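You operate a simulated robot arm through the tools that you are given. There is no shell and no other tool. Be economical: measure what you need, move in short steps, check, and stop when the job is done.

Carry out the task below with a simulated robot arm. There is one attempt and no reset: what you move stays moved.

TASK
Cure the green disc for 10 seconds and set the dial to 0.
Fine: press the button once, for one run; leave the disc in its seat and the cure box drawer open.
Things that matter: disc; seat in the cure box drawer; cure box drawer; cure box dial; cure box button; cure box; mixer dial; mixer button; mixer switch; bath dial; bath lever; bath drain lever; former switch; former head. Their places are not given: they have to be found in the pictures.

It is judged by the outcome, as a careful person would: the job done as asked, and still so three seconds after it is handed in. It fails if anything else is knocked over, pushed out of place, dropped, spilled or broken.

THE ROBOT
A 7-joint arm with a two-finger parallel gripper, fixed in place. Base frame: the origin is at the foot of the arm, x ahead of it, y to its left, z up. Lengths are in cm, angles in rad, forces in N, time in s.
Its first joint turns from -1.152 to 1.152 rad. Payload 1.57 kg.
Tool frame: the origin (TCP) lies between the finger pads and is the grasp point; the fingertips stand 3 cm ahead of it; z points along the fingers, y is the line along which they close. The gripper opens to 11 cm. The fingers are 2.4 cm wide and 1.2 cm thick; the gripper's body (4.8 by 11.2 cm) begins 7.8 cm behind the TCP.
Orientation is that of the tool frame in the base frame, as [roll, pitch, yaw] about the fixed x, y, z axes, in that order (R = Rz(yaw) Ry(pitch) Rx(roll)). With the fingers straight down and closing along the base's y, the tool's x points along the base's -x, its y along +y and its z along -z.

THE INTERFACE
- The arm moves only by the tool drive_tool. Its argument "series" is a list of rows, each an object (a shift or turn left out is 0, a gripper value left out holds the last) with "translation": the shift along the base's x, y, z in cm, a list of three; "dr": the turn, a rotation vector about the base's x, y, z in rad, a list of three; "grip": the finger opening in cm, from 0 to 11. In form: [{"translation": [x, y, z], "dr": [rx, ry, rz], "grip": grip}, ...]. A call has 1 to 8 rows; each row shifts and turns the commanded pose from where the row before left it. A row lasts 0.2 s, in which the tool goes at most 5 cm and 0.15 rad; a call with a longer step from one row to the next is refused whole, and so is a gripper value outside its range. A pose out of reach is approached as far as the arm can. The call stops where the force on the tool passes 50 N (or 10 N more than at its start, if that is more) or the arm is blocked; 0.2 s more then pass. The fingers move at their own pace (about 10.8 cm/s each) and stop on an object; they squeeze with about 36 N. The grip force told is the motor's: it shows also when the fingers shut on nothing. Time passes only in rows, and 0.2 s behind the last, so rows that do not move let the fingers close. It gives the time, the measured TCP pose, the force on the tool (base axes), the opening and the grip force at its end, in the units of the frame above (readings bear some noise).
- Cameras (640 x 400 px; columns grow to the right, rows downward): "scene" is fixed at [13.46, -37.68, 142.07]; the picture's right is [0.95, -0.31, 0.00], its down [-0.11, -0.33, -0.94] and it looks along [0.29, 0.89, -0.34] (base axes); focal length 344 px, centre (320, 200). "wrist" rides on the gripper at [-3.6, 0, -8] in the tool frame; the picture's right is [0.00, -1.00, 0.00], its down [0.97, 0.00, -0.24] and it looks along [0.24, 0.00, 0.97] (tool axes); focal length 218 px, centre (320, 200).
- snapshot(camera): a new picture of that camera. No time passes.
- pixel_to_xyz(camera, pixels): there is no depth. For up to 12 entries [column, row, z] of the newest picture of that camera ("zoom" is the newest enlarged one), the place [x, y] in the base frame at which the ray of that pixel passes the height z, good to about 0.2 cm, but the place of the scene camera against the robot may be out by one fixed shift of up to 1.2 cm in any direction. No time passes.
- enlarge(camera, box): a new picture of the part [left, top, right, bottom] of that camera's present view, enlarged. No time passes.
- finish_job(): hands the job in; it is judged then, once.

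Work in short steps. Measure before you move; look again where a grasp or a placing could have gone wrong, and mend it. You have 80 turns and 54 pictures in all, the two below and enlarged ones among them. Open the gripper and draw the arm clear of the work before you hand the job in, unless the task says otherwise; then end with one line.

The tools are called after "Request:" by a JSON object that holds its "method" and its "body". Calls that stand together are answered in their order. drive_tool: Moves the arm, as the interface text tells. Its arguments: {"type":"object","properties":{"series":{"type":"array"}},"required":["series"]} The other tools are called the same way: snapshot (camera) takes a picture; pixel_to_xyz (camera, pixels) gives the place at which the rays of pixels pass given heights; enlarge (camera, box) takes an enlarged picture of a part of a camera's view; finish_job () hands the job in.

At the start:

```text
time_s: 0.0
tcp_pos: [28.57, 28.83, 124.49]
tcp_rot: [3.14, -0.002, 3.14]
ft_force: [-0.5, 0.9, -0.2]
opening: 11.01
gripper_force: 0.0
```

scene: 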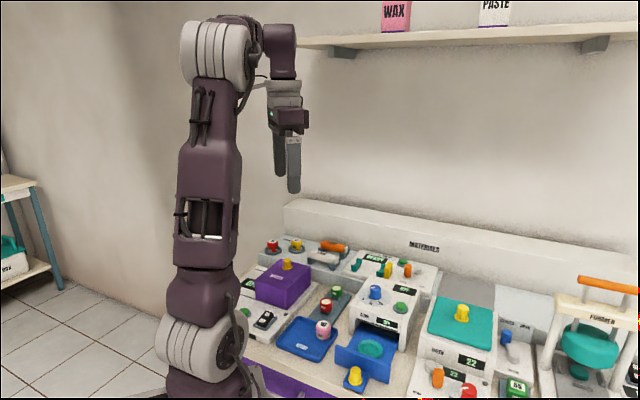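
wrist: 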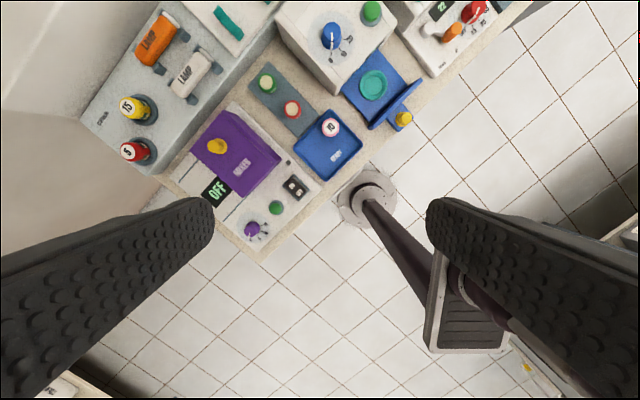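

The cure box appears near scene (375,310) with an open blue drawer at (370,350). I'll enlarge both views of it.

Request:
{"method": "enlarge", "body": {"camera": "scene", "box": [240, 230, 450, 400]}}

Request:
{"method": "enlarge", "body": {"camera": "wrist", "box": [230, 0, 500, 170]}}

```text
2.35 times, centred on (345, 315) of scene
```

zoom: 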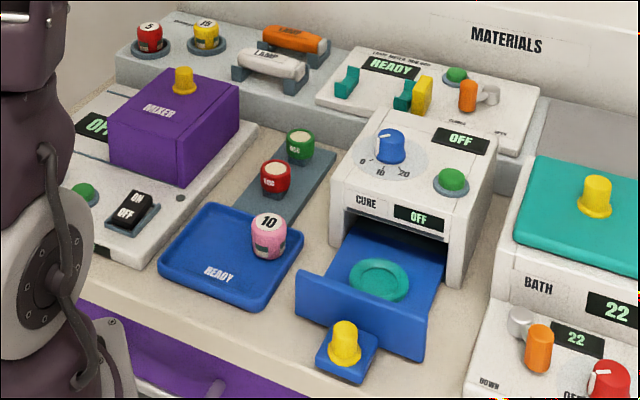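

```text
2.35 times, centred on (365, 85) of wrist
```

zoom: 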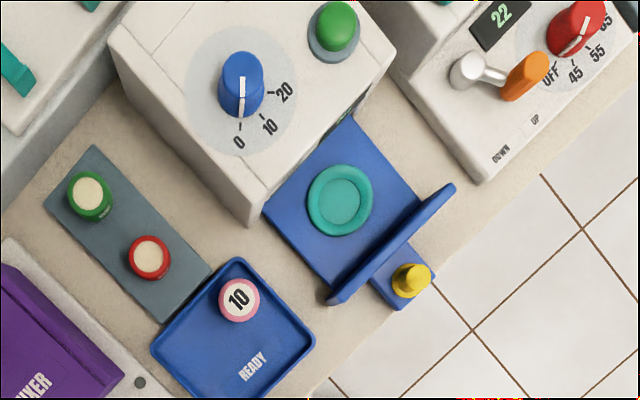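

Request:
{"method": "pixel_to_xyz", "body": {"camera": "wrist", "pixels": [[373, 85, 72], [373, 85, 75], [403, 120, 75], [331, 36, 86], [371, 10, 86], [331, 127, 73], [292, 108, 73], [268, 82, 73], [335, 92, 70], [421, 82, 75], [370, 125, 75]]}}

Request:
{"method": "pixel_to_xyz", "body": {"camera": "scene", "pixels": [[370, 350, 72], [355, 378, 75], [374, 292, 86], [400, 307, 86], [322, 325, 73], [326, 306, 73], [338, 290, 73], [385, 336, 70]]}}

```text
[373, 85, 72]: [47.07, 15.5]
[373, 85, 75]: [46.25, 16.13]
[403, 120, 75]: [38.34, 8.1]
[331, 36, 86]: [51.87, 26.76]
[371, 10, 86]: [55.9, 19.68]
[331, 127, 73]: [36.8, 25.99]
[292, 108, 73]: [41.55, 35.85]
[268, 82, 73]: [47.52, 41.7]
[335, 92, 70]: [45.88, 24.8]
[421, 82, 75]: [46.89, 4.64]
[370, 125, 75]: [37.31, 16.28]
```

```text
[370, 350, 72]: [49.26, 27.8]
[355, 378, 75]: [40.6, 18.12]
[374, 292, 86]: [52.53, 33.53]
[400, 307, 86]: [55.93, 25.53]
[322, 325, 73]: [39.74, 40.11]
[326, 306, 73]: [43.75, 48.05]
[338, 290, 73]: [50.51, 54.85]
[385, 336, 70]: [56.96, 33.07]
```

Triangulating the two views puts the drawer at about (44, 18, 83) and the box top at about z=90. I'll move above the drawer for a closer look.

Request:
{"method": "drive_tool", "body": {"series": [{"translation": [3, -2, -3]}, {"translation": [3, -2, -3]}, {"translation": [3, -2, -3]}, {"translation": [3, -2, -3]}]}}

Request:
{"method": "snapshot", "body": {"camera": "wrist"}}

```text
time_s: 1.0
tcp_pos: [40.9, 20.73, 112.39]
tcp_rot: [-3.141, 0.0, -3.142]
ft_force: [-0.1, -0.3, -0.3]
opening: 10.99
gripper_force: 0.1
```

```text
49 pictures are left
```

wrist: 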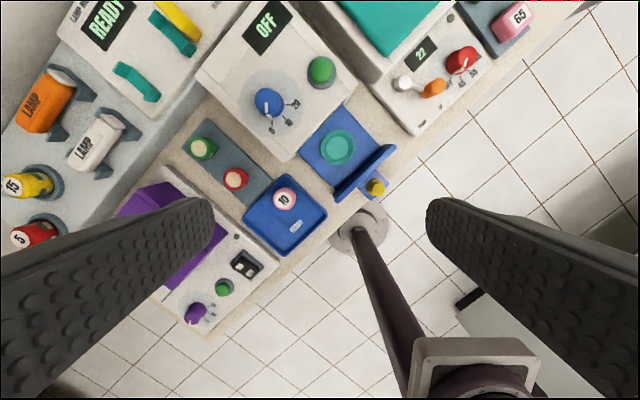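

Request:
{"method": "enlarge", "body": {"camera": "wrist", "box": [180, 50, 420, 240]}}

Request:
{"method": "pixel_to_xyz", "body": {"camera": "wrist", "pixels": [[337, 149, 72], [337, 149, 82], [376, 188, 75], [376, 188, 85], [268, 102, 86], [268, 102, 92], [321, 69, 86], [321, 69, 92], [283, 198, 73], [283, 198, 83], [202, 148, 73], [202, 148, 83]]}}

```text
2.11 times, centred on (300, 145) of wrist
```

zoom: 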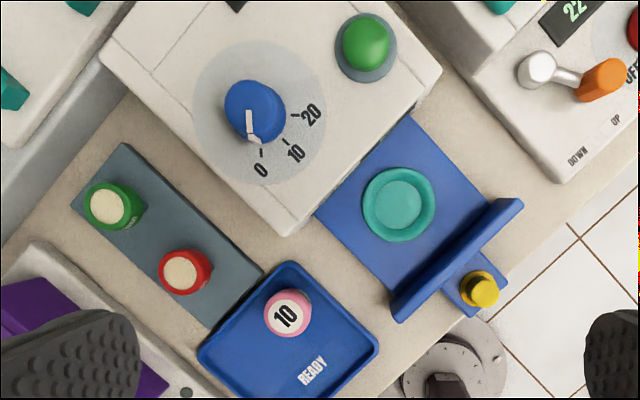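

```text
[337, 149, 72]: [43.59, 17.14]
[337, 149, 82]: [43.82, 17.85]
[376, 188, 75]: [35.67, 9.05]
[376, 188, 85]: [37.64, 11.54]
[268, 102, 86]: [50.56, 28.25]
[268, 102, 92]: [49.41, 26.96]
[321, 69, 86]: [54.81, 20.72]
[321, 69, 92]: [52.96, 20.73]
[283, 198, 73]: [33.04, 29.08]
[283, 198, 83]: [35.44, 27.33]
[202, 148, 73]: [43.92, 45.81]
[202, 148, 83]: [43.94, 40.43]
```

Request:
{"method": "enlarge", "body": {"camera": "scene", "box": [420, 260, 640, 400]}}

Request:
{"method": "enlarge", "body": {"camera": "wrist", "box": [290, 110, 400, 180]}}

Request:
{"method": "enlarge", "body": {"camera": "scene", "box": [300, 270, 420, 345]}}

```text
2.86 times, centred on (530, 330) of scene
```

zoom: 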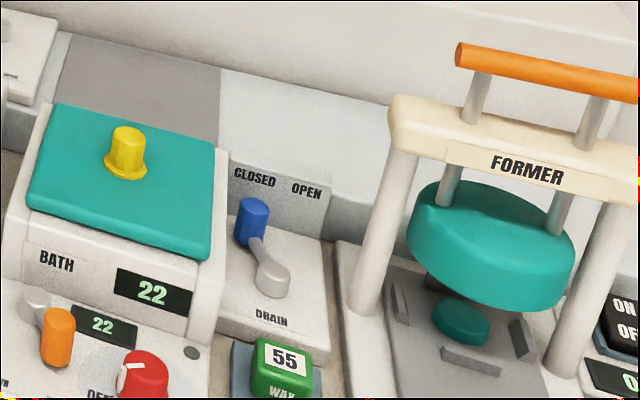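

```text
5.71 times, centred on (345, 145) of wrist
```

zoom: 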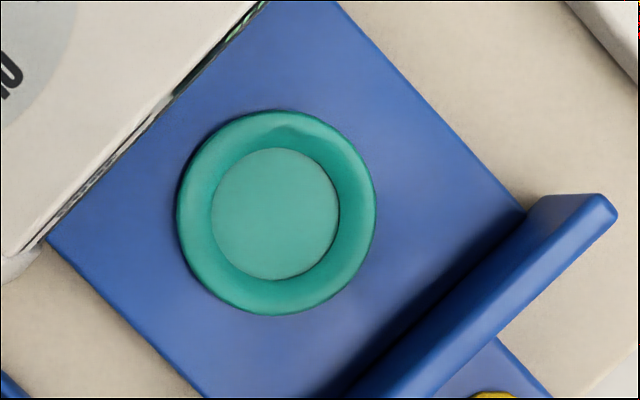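

```text
5.33 times, centred on (360, 308) of scene
```

zoom: 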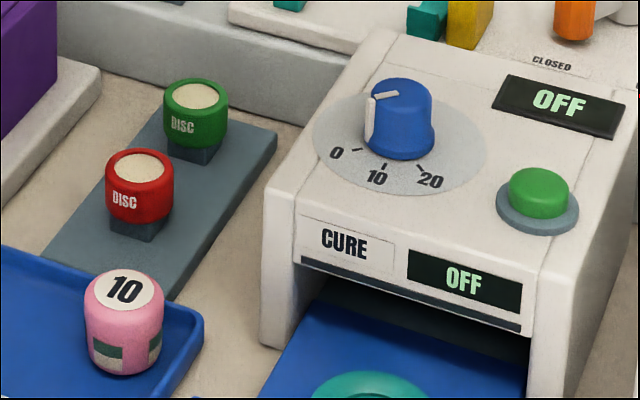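

The "green disc" is the green DISC cylinder on a post at wrist (202,148), and the teal ring is the seat. I'll move near the disc for a close look.

Request:
{"method": "drive_tool", "body": {"series": [{"translation": [0, 4, -2]}, {"translation": [0, 4, -2]}, {"translation": [0, 4, -2]}, {"translation": [0, 4, -2]}, {"translation": [0, 0, -2]}]}}

Request:
{"method": "snapshot", "body": {"camera": "wrist"}}

```text
time_s: 2.2
tcp_pos: [40.58, 36.84, 102.34]
tcp_rot: [3.141, -0.002, -3.14]
ft_force: [-0.4, 0.2, -0.3]
opening: 10.97
gripper_force: 0.1
```

```text
44 pictures are left
```

wrist: 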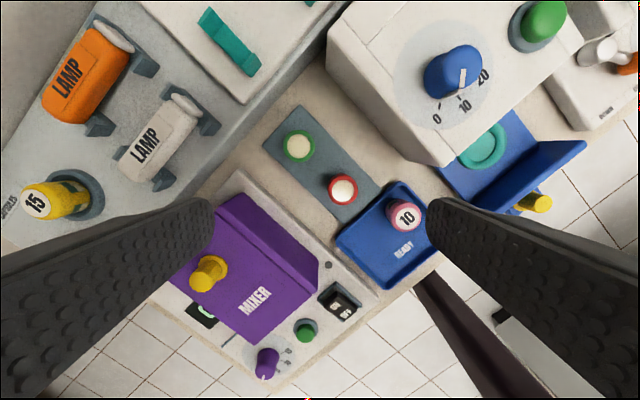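

Request:
{"method": "pixel_to_xyz", "body": {"camera": "wrist", "pixels": [[298, 147, 84], [298, 147, 87], [342, 189, 84], [342, 189, 87], [405, 216, 84], [286, 147, 86], [312, 147, 86], [298, 133, 86], [298, 160, 86], [300, 105, 82], [380, 198, 82], [262, 148, 82]]}}

Request:
{"method": "enlarge", "body": {"camera": "wrist", "box": [220, 90, 420, 220]}}

```text
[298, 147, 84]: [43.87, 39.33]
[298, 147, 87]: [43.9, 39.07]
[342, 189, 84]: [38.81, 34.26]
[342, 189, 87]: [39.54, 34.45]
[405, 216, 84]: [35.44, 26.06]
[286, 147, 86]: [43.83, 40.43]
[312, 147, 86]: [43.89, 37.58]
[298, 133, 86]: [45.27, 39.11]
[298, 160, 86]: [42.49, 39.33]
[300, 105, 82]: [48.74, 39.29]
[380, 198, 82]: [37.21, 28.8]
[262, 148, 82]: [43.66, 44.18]
```

```text
3.08 times, centred on (320, 155) of wrist
```

zoom: 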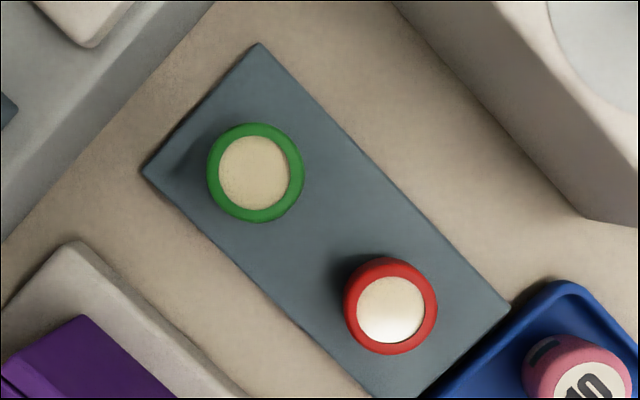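

Request:
{"method": "pixel_to_xyz", "body": {"camera": "wrist", "pixels": [[318, 262, 84], [318, 262, 88], [318, 262, 92], [240, 194, 88], [482, 146, 83], [447, 166, 90], [447, 166, 92]]}}

Request:
{"method": "pixel_to_xyz", "body": {"camera": "scene", "pixels": [[299, 298, 84], [299, 298, 88], [299, 298, 92]]}}

```text
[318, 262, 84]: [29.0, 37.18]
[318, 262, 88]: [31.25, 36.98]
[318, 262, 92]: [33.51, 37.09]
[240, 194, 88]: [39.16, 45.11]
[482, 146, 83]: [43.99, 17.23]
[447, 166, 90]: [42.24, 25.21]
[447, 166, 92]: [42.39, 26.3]
```

```text
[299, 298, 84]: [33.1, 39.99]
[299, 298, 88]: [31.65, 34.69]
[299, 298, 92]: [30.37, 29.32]
```

Green disc centre is about (43.9, 39.2), top z≈86, 2.9 cm wide. I'll turn +0.72 so the fingers close across the strip, and descend partway.

Request:
{"method": "drive_tool", "body": {"series": [{"translation": [0.66, 0.47, -1], "dr": [0, 0, 0.144], "grip": 6}, {"translation": [0.66, 0.47, -1], "dr": [0, 0, 0.144]}, {"translation": [0.66, 0.47, -1], "dr": [0, 0, 0.144]}, {"translation": [0.66, 0.47, -1], "dr": [0, 0, 0.144]}, {"translation": [0.66, 0.48, -1], "dr": [0, 0, 0.144]}, {"translation": [0, 0, -2]}]}}

Request:
{"method": "snapshot", "body": {"camera": "wrist"}}

```text
time_s: 3.6
tcp_pos: [43.95, 39.09, 95.39]
tcp_rot: [3.141, 0.0, -2.42]
ft_force: [0.0, -0.4, 0.7]
opening: 5.98
gripper_force: 0.1
```

```text
42 pictures are left
```

wrist: 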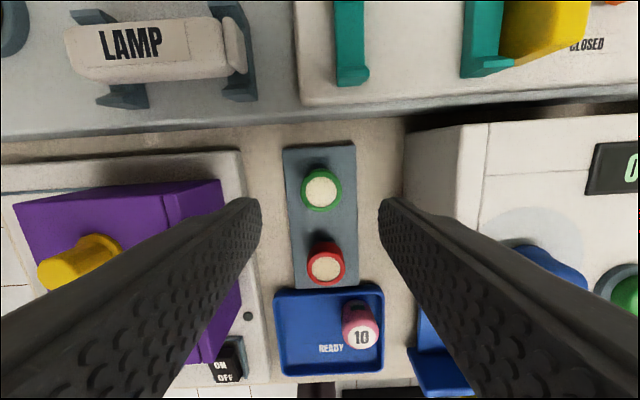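

Request:
{"method": "pixel_to_xyz", "body": {"camera": "wrist", "pixels": [[321, 189, 82], [321, 189, 84], [321, 189, 86], [326, 265, 84], [284, 148, 80], [292, 288, 80], [355, 145, 80], [364, 288, 80]]}}

Request:
{"method": "enlarge", "body": {"camera": "wrist", "box": [250, 130, 400, 300]}}

```text
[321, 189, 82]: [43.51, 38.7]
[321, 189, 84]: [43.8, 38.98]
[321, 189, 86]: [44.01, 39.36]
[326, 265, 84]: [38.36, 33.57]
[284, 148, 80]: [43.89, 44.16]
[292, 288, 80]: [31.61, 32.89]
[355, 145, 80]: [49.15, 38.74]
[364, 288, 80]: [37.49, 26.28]
```

```text
2.35 times, centred on (325, 215) of wrist
```

zoom: 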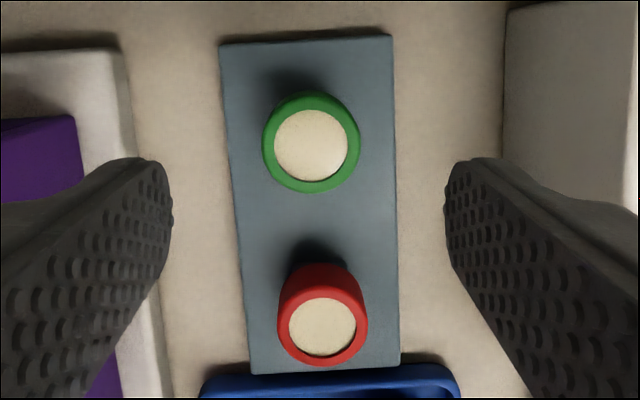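

Disc top is about z 85.4 and the tool is centred on it. I'll descend to TCP z≈87 for a high grasp, so the fingertips clear the seat ring later, and then close.

Request:
{"method": "drive_tool", "body": {"series": [{"translation": [0, 0.1, -3]}, {"translation": [0, 0, -3]}, {"translation": [0, 0, -2.4]}, {}]}}

Request:
{"method": "snapshot", "body": {"camera": "wrist"}}

Request:
{"method": "enlarge", "body": {"camera": "scene", "box": [270, 230, 410, 350]}}

```text
time_s: 4.6
tcp_pos: [44.13, 39.15, 87.13]
tcp_rot: [-3.141, -0.001, -2.421]
ft_force: [-0.2, -0.2, -0.3]
opening: 6.0
gripper_force: 0.0
```

```text
40 pictures are left
```

wrist: 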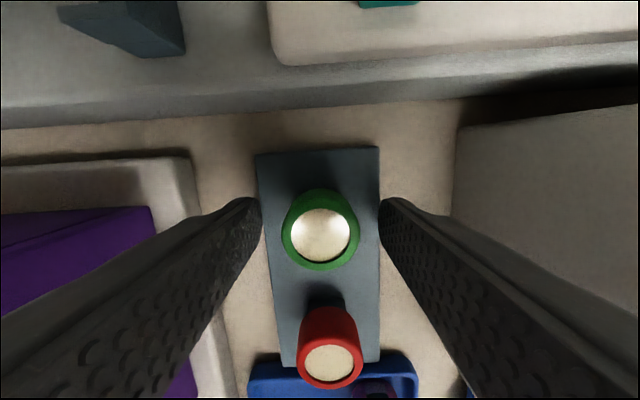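

```text
3.33 times, centred on (340, 290) of scene
```

zoom: 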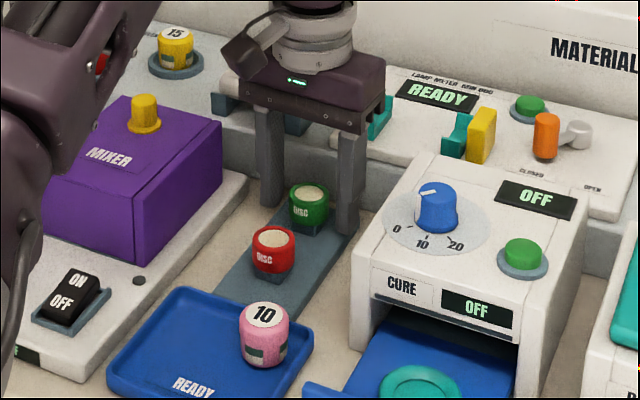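

Request:
{"method": "pixel_to_xyz", "body": {"camera": "wrist", "pixels": [[320, 235, 84], [320, 235, 85], [320, 235, 86], [320, 235, 87], [291, 235, 86], [350, 235, 86]]}}

```text
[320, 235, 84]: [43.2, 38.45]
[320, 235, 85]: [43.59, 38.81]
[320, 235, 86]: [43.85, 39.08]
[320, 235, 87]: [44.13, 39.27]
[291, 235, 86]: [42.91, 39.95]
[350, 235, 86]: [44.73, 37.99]
```

The disc top looks closer to z 86.4, with the tips now near the disc's bottom. I'll raise 0.8 and close.

Request:
{"method": "drive_tool", "body": {"series": [{"translation": [-0.1, 0.05, 0.8]}, {"grip": 0}, {}, {}, {}]}}

Request:
{"method": "enlarge", "body": {"camera": "scene", "box": [290, 250, 390, 330]}}

```text
time_s: 5.8
tcp_pos: [44.01, 39.21, 87.78]
tcp_rot: [3.141, -0.001, -2.421]
ft_force: [0.4, 0.2, -0.9]
opening: 2.98
gripper_force: 36.3
```

```text
5.00 times, centred on (340, 290) of scene
```

zoom: 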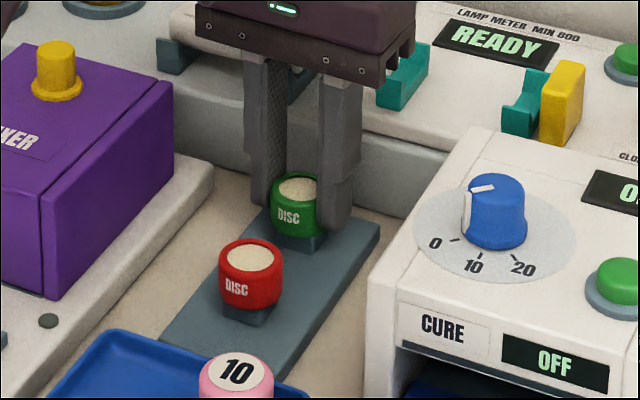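

The disc is held, with opening 2.98. I'll lift to z≈100 and carry it towards the seat at (43.9, 17.9).

Request:
{"method": "drive_tool", "body": {"series": [{"translation": [0, 0, 4]}, {"translation": [0, 0, 4]}, {"translation": [0, 0, 4]}, {"translation": [0, -4, 0]}, {"translation": [0, -4, 0]}, {"translation": [0, -4, 0]}, {"translation": [0, -4, 0]}, {"translation": [0, -4, 0]}]}}

Request:
{"method": "snapshot", "body": {"camera": "wrist"}}

Request:
{"method": "snapshot", "body": {"camera": "scene"}}

```text
time_s: 7.6
tcp_pos: [43.86, 19.24, 99.87]
tcp_rot: [3.141, -0.001, -2.42]
ft_force: [-1.0, 0.4, 0.0]
opening: 2.95
gripper_force: 36.1
```

```text
37 pictures are left
```

wrist: 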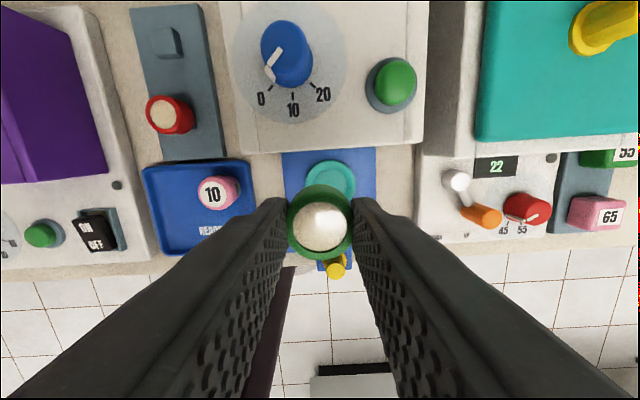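

```text
36 pictures are left
```

scene: 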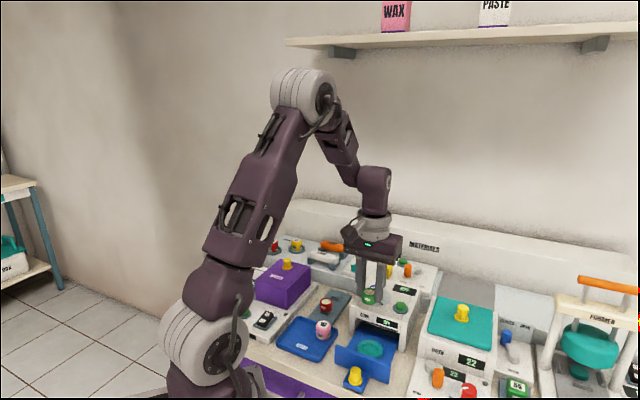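

Request:
{"method": "pixel_to_xyz", "body": {"camera": "wrist", "pixels": [[330, 182, 83], [330, 182, 84], [304, 183, 83.5], [356, 183, 83.5], [330, 161, 83.5], [245, 153, 91], [424, 143, 91], [335, 266, 84], [335, 266, 86], [292, 78, 90], [292, 50, 92], [395, 80, 92]]}}

Request:
{"method": "enlarge", "body": {"camera": "wrist", "box": [220, 0, 440, 290]}}

```text
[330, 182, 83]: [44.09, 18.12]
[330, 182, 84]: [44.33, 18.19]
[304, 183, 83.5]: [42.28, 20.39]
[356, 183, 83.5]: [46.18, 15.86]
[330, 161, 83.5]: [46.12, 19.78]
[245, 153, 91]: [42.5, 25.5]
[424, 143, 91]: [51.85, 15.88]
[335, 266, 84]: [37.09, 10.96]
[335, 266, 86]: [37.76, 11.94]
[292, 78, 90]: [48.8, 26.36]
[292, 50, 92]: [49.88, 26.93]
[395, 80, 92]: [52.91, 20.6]
```

```text
1.38 times, centred on (330, 145) of wrist
```

zoom: 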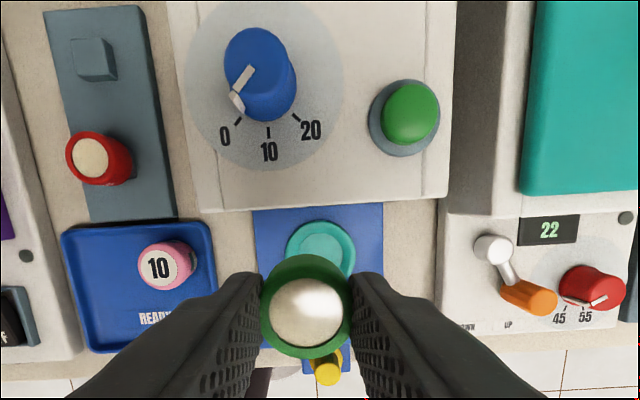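

The seat is partly hidden by the held disc. I'll back off outward and down, and trim yaw by +0.05, to see the whole seat.

Request:
{"method": "drive_tool", "body": {"series": [{"translation": [-2, -2, -2], "dr": [0, 0, 0.05]}, {"translation": [-2, -3, -2]}, {}]}}

Request:
{"method": "enlarge", "body": {"camera": "wrist", "box": [270, 100, 390, 260]}}

```text
time_s: 8.4
tcp_pos: [40.02, 14.18, 96.21]
tcp_rot: [3.141, -0.002, -2.371]
ft_force: [0.4, -0.6, -0.1]
opening: 2.99
gripper_force: 35.1
```

```text
2.50 times, centred on (330, 180) of wrist
```

zoom: 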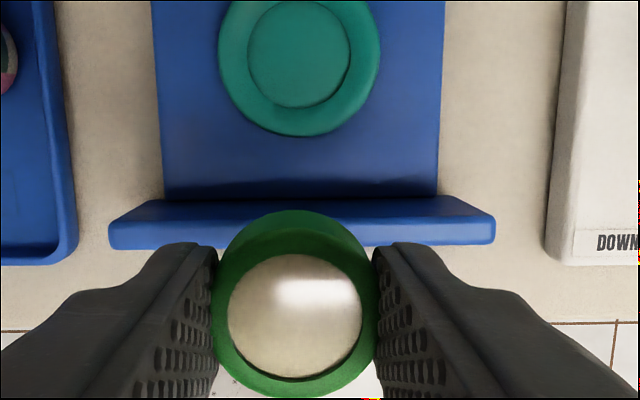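

Request:
{"method": "pixel_to_xyz", "body": {"camera": "zoom", "pixels": [[299, 55, 82.5], [299, 55, 83], [299, 55, 84], [247, 55, 83], [351, 55, 83], [299, 3, 83], [299, 107, 83], [299, 58, 83.5], [219, 58, 83.5], [380, 58, 83.5], [295, 316, 94], [295, 316, 95]]}}

```text
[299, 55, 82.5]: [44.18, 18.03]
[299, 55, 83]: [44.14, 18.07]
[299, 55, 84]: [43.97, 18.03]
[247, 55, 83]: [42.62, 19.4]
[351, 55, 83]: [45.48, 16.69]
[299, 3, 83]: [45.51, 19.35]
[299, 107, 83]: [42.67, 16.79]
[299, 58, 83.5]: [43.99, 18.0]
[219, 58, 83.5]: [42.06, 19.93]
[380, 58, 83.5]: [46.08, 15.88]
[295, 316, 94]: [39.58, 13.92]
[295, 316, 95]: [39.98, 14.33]
```

Seat centre is (44.05, 18.05) with a recess 3.9 cm wide. I'll align the disc above it and descend to just above the ring.

Request:
{"method": "drive_tool", "body": {"series": [{"translation": [2.05, 1.95, 0]}, {"translation": [2, 1.9, 0]}, {"translation": [0, 0, -3]}, {"translation": [0, 0, -3]}, {"translation": [0, 0, -1.5]}, {}]}}

Request:
{"method": "enlarge", "body": {"camera": "scene", "box": [320, 290, 440, 390]}}

Request:
{"method": "enlarge", "body": {"camera": "wrist", "box": [240, 100, 400, 260]}}

```text
time_s: 9.8
tcp_pos: [43.83, 18.17, 88.45]
tcp_rot: [3.142, 0.0, -2.372]
ft_force: [-0.1, 0.5, -0.1]
opening: 2.95
gripper_force: 35.9
```

```text
4.00 times, centred on (380, 340) of scene
```

zoom: 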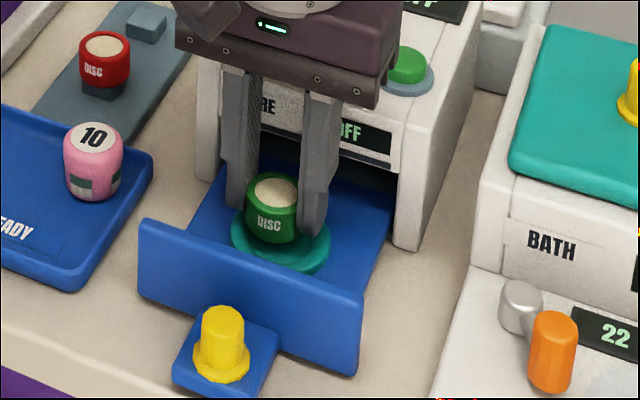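

```text
2.50 times, centred on (320, 180) of wrist
```

zoom: 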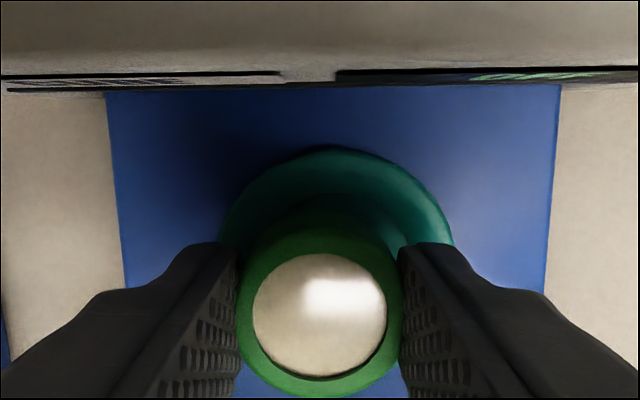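

Request:
{"method": "pixel_to_xyz", "body": {"camera": "zoom", "pixels": [[336, 149, 83.5], [219, 240, 83.5], [452, 240, 83.5], [319, 314, 87]]}}

```text
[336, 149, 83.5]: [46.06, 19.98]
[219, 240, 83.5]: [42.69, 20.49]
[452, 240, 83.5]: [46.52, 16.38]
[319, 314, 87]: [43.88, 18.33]
```

The seat is about (44.0, 18.0), so I'll shift (+0.2, -0.18) and lower gently.

Request:
{"method": "drive_tool", "body": {"series": [{"translation": [0.2, -0.18, 0]}, {"translation": [0, 0, -0.5]}, {"translation": [0, 0, -0.4]}, {"translation": [0, 0, -0.3]}, {}]}}

Request:
{"method": "enlarge", "body": {"camera": "scene", "box": [340, 310, 420, 380]}}

```text
time_s: 11.0
tcp_pos: [44.04, 17.98, 87.19]
tcp_rot: [3.141, 0.0, -2.371]
ft_force: [0.3, 0.0, 0.8]
opening: 2.95
gripper_force: 35.6
```

```text
5.71 times, centred on (380, 345) of scene
```

zoom: 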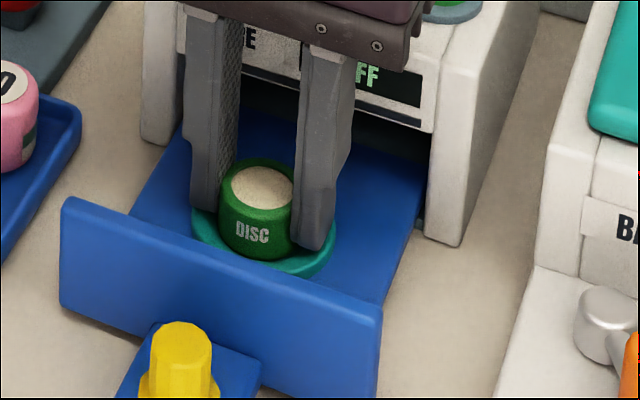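

Close to the recess with no contact yet. I'll keep lowering in small steps.

Request:
{"method": "drive_tool", "body": {"series": [{"translation": [0, 0, -0.25]}, {"translation": [0, 0, -0.2]}, {}]}}

```text
time_s: 11.6
tcp_pos: [44.27, 18.07, 87.09]
tcp_rot: [-3.141, 0.009, -2.371]
ft_force: [-1.9, 2.1, 13.5]
opening: 2.94
gripper_force: 35.7
stopped in row 2: the force on the tool passed its limit (the readings are from after the stop); the commanded pose is now the measured one
```

Request:
{"method": "enlarge", "body": {"camera": "scene", "box": [340, 310, 420, 380]}}

Request:
{"method": "enlarge", "body": {"camera": "wrist", "box": [240, 100, 400, 260]}}

```text
5.71 times, centred on (380, 345) of scene
```

zoom: 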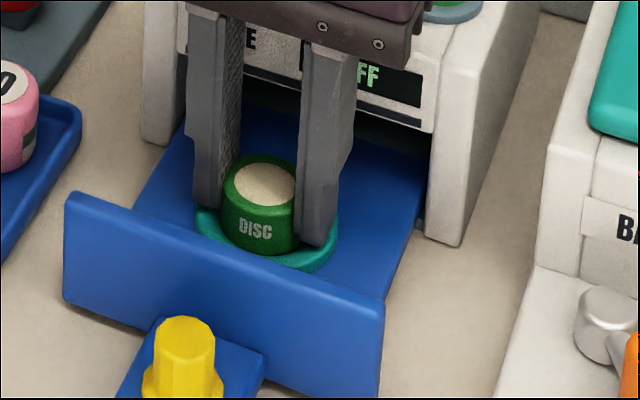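

```text
2.50 times, centred on (320, 180) of wrist
```

zoom: 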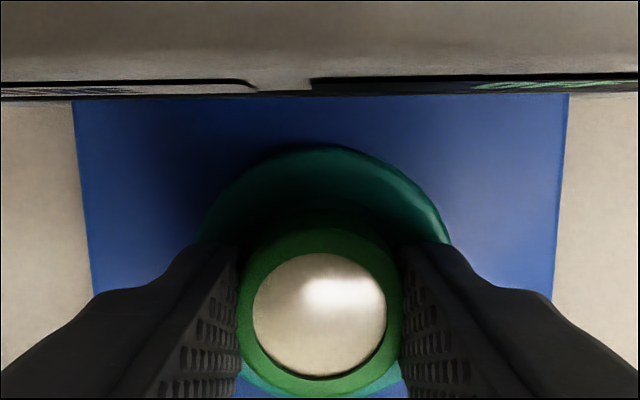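

Request:
{"method": "pixel_to_xyz", "body": {"camera": "zoom", "pixels": [[325, 146, 83.5], [325, 146, 84], [205, 230, 83.5], [448, 230, 83.5], [319, 314, 85.5], [319, 314, 86]]}}

Request:
{"method": "enlarge", "body": {"camera": "scene", "box": [355, 325, 390, 350]}}

```text
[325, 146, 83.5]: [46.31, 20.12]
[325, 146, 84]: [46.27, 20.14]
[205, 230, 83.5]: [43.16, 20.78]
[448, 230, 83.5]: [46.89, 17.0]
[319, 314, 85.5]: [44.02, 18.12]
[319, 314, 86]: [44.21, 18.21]
```

```text
16.00 times, centred on (372, 338) of scene
```

zoom: 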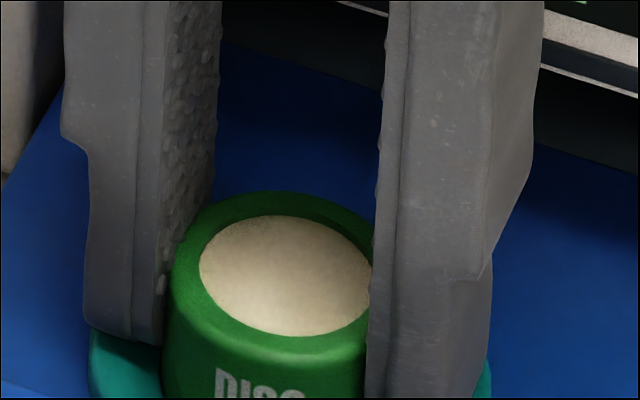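

The disc and ring are concentric within a millimetre, so I'll release and rise.

Request:
{"method": "drive_tool", "body": {"series": [{"grip": 5}, {}, {"translation": [0, 0, 2]}, {"translation": [0, 0, 4]}, {"translation": [-2, -2, 3]}, {"translation": [-2, -2, 0]}, {"translation": [-1, -1, 0]}]}}

Request:
{"method": "enlarge", "body": {"camera": "scene", "box": [320, 300, 440, 390]}}

Request:
{"method": "snapshot", "body": {"camera": "wrist"}}

```text
time_s: 13.2
tcp_pos: [39.2, 13.0, 96.13]
tcp_rot: [-3.14, 0.007, -2.371]
ft_force: [1.1, 0.3, 0.1]
opening: 5.03
gripper_force: 0.1
```

```text
4.44 times, centred on (380, 345) of scene
```

zoom: 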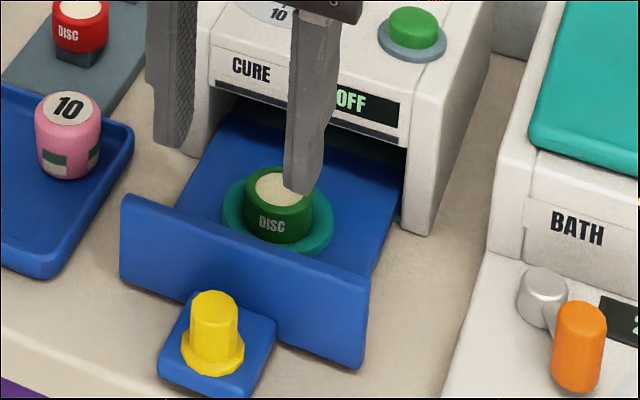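

```text
26 pictures are left
```

wrist: 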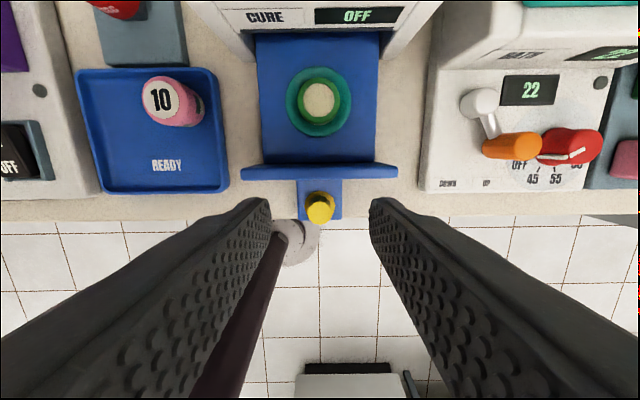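

Request:
{"method": "pixel_to_xyz", "body": {"camera": "wrist", "pixels": [[321, 212, 83], [321, 212, 84], [321, 212, 86], [321, 195, 86], [242, 175, 84], [397, 170, 84], [296, 217, 82], [342, 217, 82]]}}

Request:
{"method": "enlarge", "body": {"camera": "wrist", "box": [270, 150, 370, 230]}}

```text
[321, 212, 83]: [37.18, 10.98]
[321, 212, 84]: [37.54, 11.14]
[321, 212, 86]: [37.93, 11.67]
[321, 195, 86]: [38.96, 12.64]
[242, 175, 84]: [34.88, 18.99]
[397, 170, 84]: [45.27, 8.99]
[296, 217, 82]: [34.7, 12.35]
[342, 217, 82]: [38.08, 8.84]
```

```text
5.00 times, centred on (320, 190) of wrist
```

zoom: 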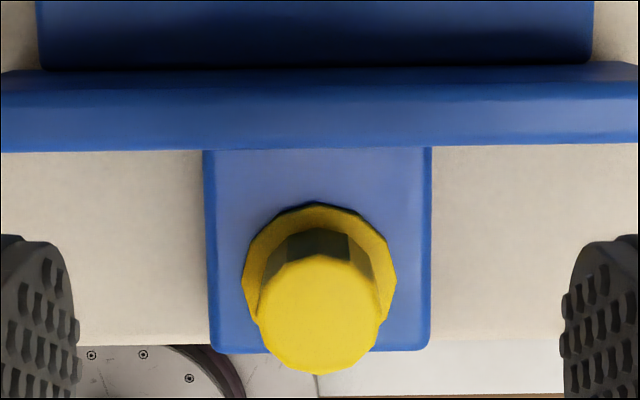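

The disc is seated. The knob is at about (37.8, 11.5), top z≈85.5, so I'll position over it and descend to grip it.

Request:
{"method": "drive_tool", "body": {"series": [{"translation": [-1.4, -1.5, 0]}, {"translation": [0, 0, -3]}, {"translation": [0, 0, -3]}, {"translation": [0, 0, -2.5]}, {}]}}

Request:
{"method": "enlarge", "body": {"camera": "scene", "box": [320, 320, 420, 400]}}

Request:
{"method": "enlarge", "body": {"camera": "wrist", "box": [240, 130, 400, 270]}}

```text
time_s: 14.3
tcp_pos: [37.75, 11.5, 87.52]
tcp_rot: [-3.139, 0.006, -2.371]
ft_force: [0.0, -0.2, 0.5]
opening: 5.02
gripper_force: 0.0
```

```text
5.00 times, centred on (370, 360) of scene
```

zoom: 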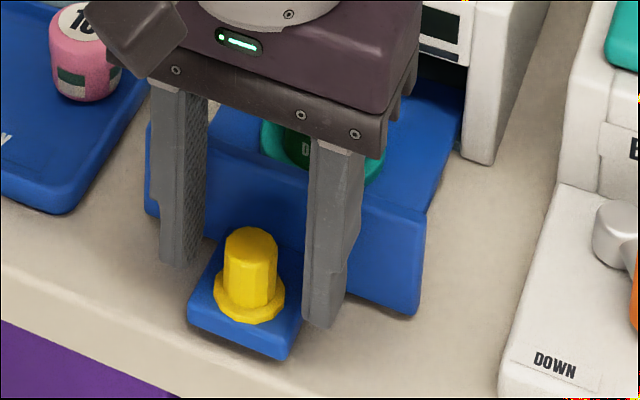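

```text
2.86 times, centred on (320, 200) of wrist
```

zoom: 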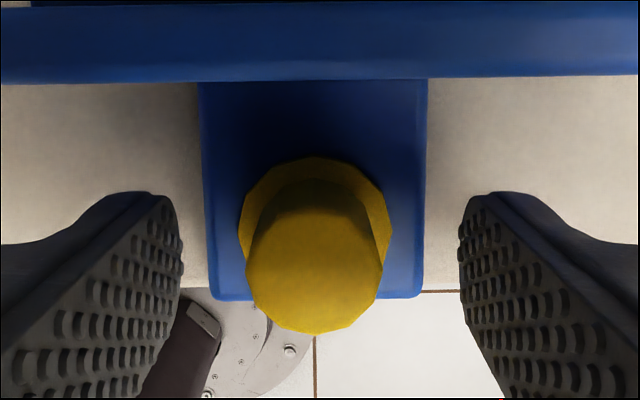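

Knob lies between the fingers, with tips near flange level. I'll rise 0.4 and grip.

Request:
{"method": "drive_tool", "body": {"series": [{"translation": [0, 0, 0.4]}, {"grip": 0}, {}, {}, {}]}}

```text
time_s: 15.6
tcp_pos: [37.82, 11.67, 87.97]
tcp_rot: [-3.14, 0.007, -2.37]
ft_force: [-10.6, 11.9, 0.7]
opening: 2.13
gripper_force: 34.4
```

Knob gripped. I'll relieve the side load slightly and push the drawer in along (0.717, 0.697).

Request:
{"method": "drive_tool", "body": {"series": [{"translation": [-0.12, 0.13, 0]}, {"translation": [0.9, 0.87, 0]}, {"translation": [0.9, 0.87, 0]}, {"translation": [0.9, 0.87, 0]}, {"translation": [0.9, 0.87, 0]}, {"translation": [0.9, 0.87, 0]}, {}]}}

Request:
{"method": "enlarge", "body": {"camera": "scene", "box": [320, 270, 440, 390]}}

```text
time_s: 17.1
tcp_pos: [42.29, 16.02, 87.97]
tcp_rot: [3.141, 0.005, -2.373]
ft_force: [2.0, -3.8, -29.6]
opening: 2.14
gripper_force: 34.9
```

```text
3.33 times, centred on (380, 330) of scene
```

zoom: 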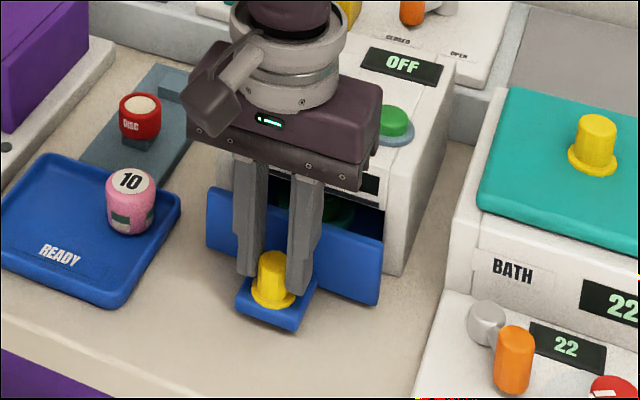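

The drawer moves smoothly. A vertical load of -30 N has built up, so I'll lower slightly and continue pushing.

Request:
{"method": "drive_tool", "body": {"series": [{"translation": [0, 0, -0.15]}, {"translation": [0.72, 0.7, 0]}, {"translation": [0.72, 0.7, 0]}, {}]}}

```text
time_s: 18.1
tcp_pos: [43.72, 17.51, 87.92]
tcp_rot: [-3.141, 0.009, -2.37]
ft_force: [-4.3, 5.8, 29.3]
opening: 2.15
gripper_force: 34.6
```

Request:
{"method": "drive_tool", "body": {"series": [{"translation": [0, 0, 0.08]}, {"translation": [0.5, 0.49, 0]}, {"translation": [0.5, 0.49, 0]}, {"translation": [0.36, 0.35, 0]}, {"translation": [0.36, 0.35, 0]}, {}]}}

Request:
{"method": "enlarge", "body": {"camera": "scene", "box": [320, 270, 440, 390]}}

```text
time_s: 19.6
tcp_pos: [45.23, 19.12, 88.04]
tcp_rot: [-3.14, 0.007, -2.37]
ft_force: [-13.7, -7.0, -14.9]
opening: 1.71
gripper_force: 32.1
```

```text
3.33 times, centred on (380, 330) of scene
```

zoom: 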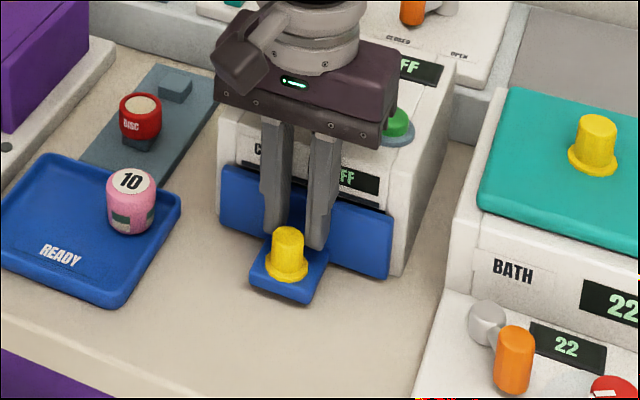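

The opening fell to 1.71 and force appeared, so the drawer hit its stop. I'll release, rise and look.

Request:
{"method": "drive_tool", "body": {"series": [{"grip": 5}, {}, {"translation": [0, 0, 4]}, {"translation": [0, 0, 4]}, {"translation": [0, 0, 4]}, {"translation": [0.5, 1.5, 0]}]}}

Request:
{"method": "snapshot", "body": {"camera": "wrist"}}

```text
time_s: 20.9
tcp_pos: [45.81, 20.69, 100.05]
tcp_rot: [-3.14, 0.01, -2.369]
ft_force: [-0.6, -0.1, -0.6]
opening: 5.0
gripper_force: 0.1
```

```text
20 pictures are left
```

wrist: 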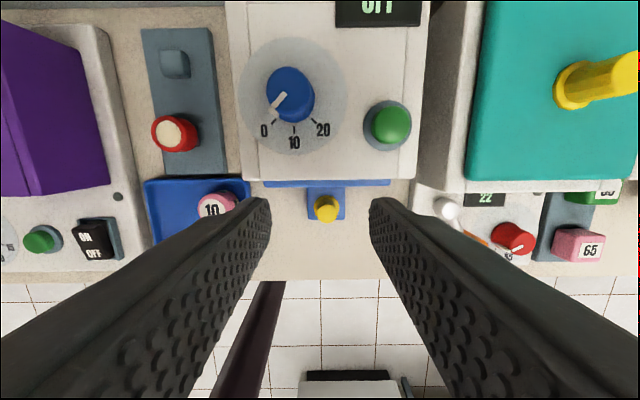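

The drawer looks closed and the dial pointer sits at 0, with 10 about 45° counter-clockwise from it. I'll measure the dial, button and ticks.

Request:
{"method": "pixel_to_xyz", "body": {"camera": "wrist", "pixels": [[293, 97, 90.5], [293, 97, 91], [291, 90, 92], [291, 90, 93], [387, 125, 92], [387, 125, 93], [272, 119, 90.5], [294, 128, 90.5], [316, 118, 90.5], [270, 88, 93], [312, 88, 93], [326, 209, 86]]}}

Request:
{"method": "enlarge", "body": {"camera": "wrist", "box": [220, 20, 420, 180]}}

```text
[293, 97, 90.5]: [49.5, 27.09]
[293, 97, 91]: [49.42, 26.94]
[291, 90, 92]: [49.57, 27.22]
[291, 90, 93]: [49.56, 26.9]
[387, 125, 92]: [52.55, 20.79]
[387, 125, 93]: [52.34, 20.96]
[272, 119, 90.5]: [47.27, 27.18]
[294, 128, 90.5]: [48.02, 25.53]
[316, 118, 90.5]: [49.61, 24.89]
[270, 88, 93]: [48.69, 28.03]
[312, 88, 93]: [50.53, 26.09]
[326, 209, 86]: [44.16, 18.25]
```

```text
2.50 times, centred on (320, 100) of wrist
```

zoom: 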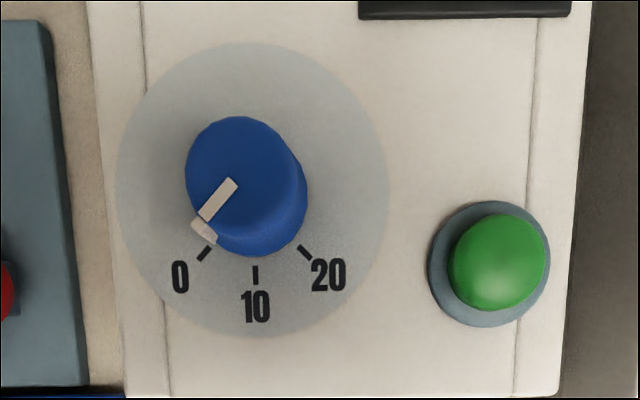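

Dial axis is (49.5, 27.05), top ≈ z 93. I'll pre-turn -0.45 and move over it.

Request:
{"method": "drive_tool", "body": {"series": [{"translation": [1.3, 2.1, 0], "dr": [0, 0, -0.15]}, {"translation": [1.2, 2.1, 0], "dr": [0, 0, -0.15]}, {"translation": [1.2, 2.15, 0], "dr": [0, 0, -0.15]}, {"translation": [0, 0, -2.5]}, {}]}}

Request:
{"method": "enlarge", "body": {"camera": "wrist", "box": [240, 100, 440, 300]}}

```text
time_s: 22.1
tcp_pos: [49.43, 27.21, 97.48]
tcp_rot: [-3.14, 0.008, -2.822]
ft_force: [0.5, 1.2, 0.3]
opening: 5.0
gripper_force: 0.0
```

```text
2.00 times, centred on (340, 200) of wrist
```

zoom: 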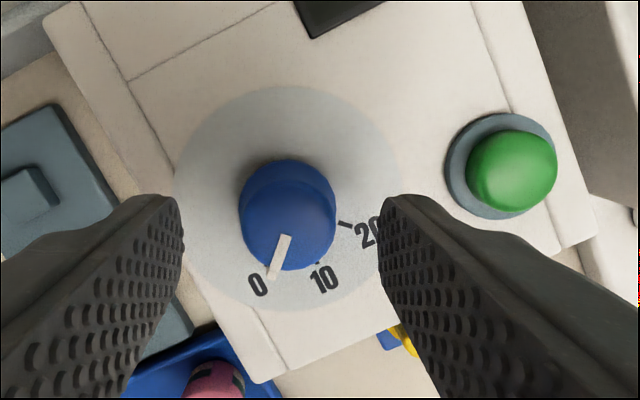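

Request:
{"method": "pixel_to_xyz", "body": {"camera": "zoom", "pixels": [[289, 215, 92], [289, 215, 93], [289, 215, 94], [286, 198, 90.5], [512, 172, 93]]}}

```text
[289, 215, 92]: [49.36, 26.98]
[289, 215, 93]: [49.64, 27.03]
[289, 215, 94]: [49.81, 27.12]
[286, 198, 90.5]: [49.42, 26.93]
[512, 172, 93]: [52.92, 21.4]
```

Dial is at (49.55, 27.0). I'll shift slightly, descend to z≈94.3 and close on it.

Request:
{"method": "drive_tool", "body": {"series": [{"translation": [0.1, -0.2, -1.6]}, {"translation": [0, 0, -1.5]}, {}, {"grip": 0}, {}, {}]}}

```text
time_s: 23.6
tcp_pos: [49.61, 27.03, 94.39]
tcp_rot: [-3.141, 0.008, -2.822]
ft_force: [-2.4, 5.8, -4.2]
opening: 2.81
gripper_force: 38.2
```

Dial gripped at 2.81. I'll turn it +0.785 rad.

Request:
{"method": "drive_tool", "body": {"series": [{"dr": [0, 0, 0.13]}, {"dr": [0, 0, 0.13]}, {"dr": [0, 0, 0.13]}, {"dr": [0, 0, 0.13]}, {"dr": [0, 0, 0.13]}, {"dr": [0, 0, 0.135]}, {}]}}

Request:
{"method": "enlarge", "body": {"camera": "scene", "box": [330, 260, 440, 350]}}

```text
time_s: 25.1
tcp_pos: [49.51, 27.06, 94.38]
tcp_rot: [3.139, 0.009, -2.034]
ft_force: [-12.1, 31.7, -23.0]
opening: 2.82
gripper_force: 38.2
```

```text
4.44 times, centred on (385, 305) of scene
```

zoom: 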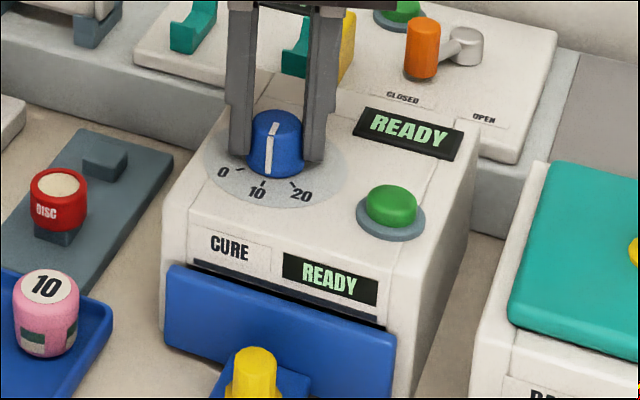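

Display says READY and the pointer lines up with 10. I'll release, rise and check from above.

Request:
{"method": "drive_tool", "body": {"series": [{"grip": 5}, {}, {"translation": [0, 0, 3]}, {"translation": [-1.5, -2, 3], "dr": [0, 0, -0.15]}, {"translation": [-1.5, -2, 0], "dr": [0, 0, -0.15]}]}}

Request:
{"method": "enlarge", "body": {"camera": "wrist", "box": [220, 20, 420, 180]}}

```text
time_s: 26.4
tcp_pos: [46.72, 22.76, 100.27]
tcp_rot: [-3.141, 0.009, -2.34]
ft_force: [-0.5, 0.2, 0.8]
opening: 5.02
gripper_force: 0.1
```

```text
2.50 times, centred on (320, 100) of wrist
```

zoom: 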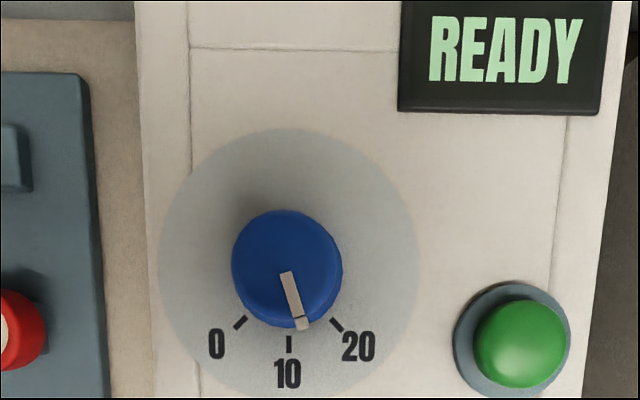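

The pointer looks past 10 by roughly 10–15°. I'll measure its angle against the tick marks.

Request:
{"method": "pixel_to_xyz", "body": {"camera": "zoom", "pixels": [[286, 272, 93], [300, 318, 93], [232, 266, 93], [342, 266, 93], [287, 210, 93], [289, 343, 90.5], [240, 322, 90.5], [337, 324, 90.5], [160, 264, 90.5], [417, 264, 90.5], [286, 129, 90.5], [520, 343, 93]]}}

Request:
{"method": "enlarge", "body": {"camera": "scene", "box": [370, 280, 410, 315]}}

```text
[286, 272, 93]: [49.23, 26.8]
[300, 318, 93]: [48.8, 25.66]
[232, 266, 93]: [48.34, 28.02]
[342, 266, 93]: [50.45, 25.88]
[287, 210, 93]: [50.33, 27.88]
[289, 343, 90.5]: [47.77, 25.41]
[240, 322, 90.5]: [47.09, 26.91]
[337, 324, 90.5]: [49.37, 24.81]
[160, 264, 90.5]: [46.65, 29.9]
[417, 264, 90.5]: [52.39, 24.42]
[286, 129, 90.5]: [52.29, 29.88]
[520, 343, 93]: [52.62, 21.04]
```

```text
11.43 times, centred on (390, 298) of scene
```

zoom: 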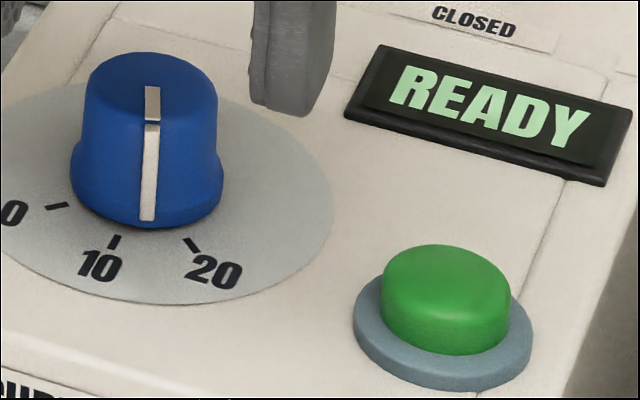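

Ticks are about 40° apart, at 186°, 225° and 266°. The pointer is at about 245°, so it must go back ≈0.34 rad. I'll regrip the dial and check the grip reading before turning.

Request:
{"method": "drive_tool", "body": {"series": [{"translation": [1.4, 2.15, 0]}, {"translation": [1.4, 2.15, 0]}, {"translation": [0, 0, -3]}, {"translation": [0, 0, -2.9]}, {}, {"grip": 0}, {}, {}]}}

Request:
{"method": "enlarge", "body": {"camera": "scene", "box": [370, 280, 410, 315]}}

```text
time_s: 28.1
tcp_pos: [49.61, 27.06, 94.38]
tcp_rot: [-3.138, 0.007, -2.336]
ft_force: [12.7, -12.6, -6.0]
opening: 2.78
gripper_force: 38.4
```

```text
11.43 times, centred on (390, 298) of scene
```

zoom: 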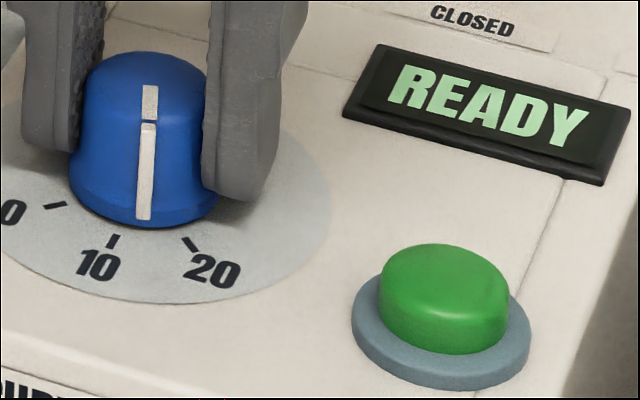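

Request:
{"method": "drive_tool", "body": {"series": [{"dr": [0, 0, -0.11]}, {"dr": [0, 0, -0.11]}, {"dr": [0, 0, -0.11]}, {}]}}

Request:
{"method": "enlarge", "body": {"camera": "scene", "box": [370, 280, 410, 315]}}

```text
time_s: 29.1
tcp_pos: [49.53, 27.07, 94.43]
tcp_rot: [-3.139, 0.007, -2.669]
ft_force: [23.5, -19.7, -13.8]
opening: 2.77
gripper_force: 38.0
```

```text
11.43 times, centred on (390, 298) of scene
```

zoom: 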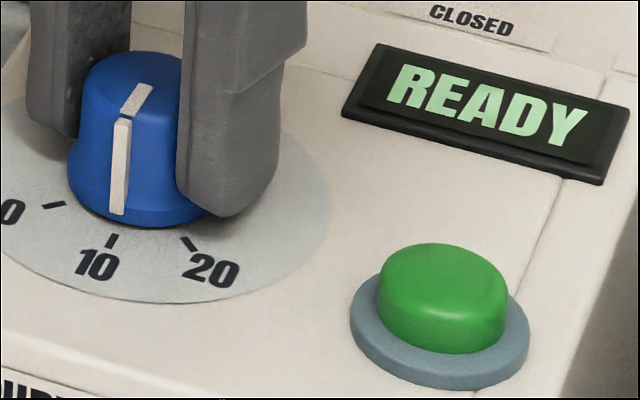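

The pointer now appears aligned with 10 by my geometry. I'll release and verify from above.

Request:
{"method": "drive_tool", "body": {"series": [{"grip": 5}, {}, {"translation": [0, 0, 3]}, {"translation": [-1.4, -2, 3], "dr": [0, 0, 0.15]}, {"translation": [-1.4, -2, 0], "dr": [0, 0, 0.15]}, {}]}}

Request:
{"method": "enlarge", "body": {"camera": "wrist", "box": [240, 60, 400, 180]}}

```text
time_s: 30.6
tcp_pos: [46.62, 22.95, 100.41]
tcp_rot: [-3.138, 0.009, -2.365]
ft_force: [1.0, -0.2, -0.1]
opening: 5.01
gripper_force: 0.0
```

```text
3.33 times, centred on (320, 120) of wrist
```

zoom: 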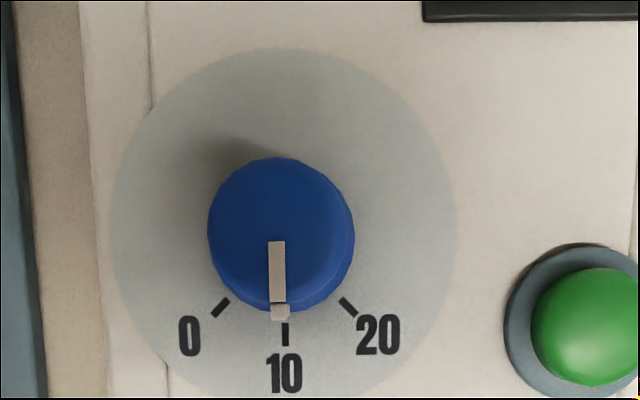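

The pointer is on 10. The button is at about (52.5, 21.0), top z≈92.8, so I'll close the fingers and move above it.

Request:
{"method": "drive_tool", "body": {"series": [{"translation": [3, -1, 0], "grip": 0}, {"translation": [2.88, -0.95, 0]}, {"translation": [0, 0, -2.4]}, {}]}}

Request:
{"method": "enlarge", "body": {"camera": "scene", "box": [360, 260, 430, 320]}}

```text
time_s: 31.6
tcp_pos: [52.51, 21.21, 98.12]
tcp_rot: [-3.14, 0.007, -2.368]
ft_force: [-0.2, -0.9, -0.1]
opening: 0.01
gripper_force: 21.3
```

```text
6.67 times, centred on (395, 290) of scene
```

zoom: 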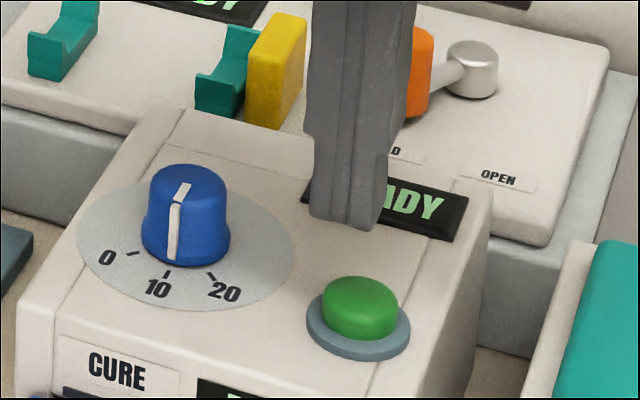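

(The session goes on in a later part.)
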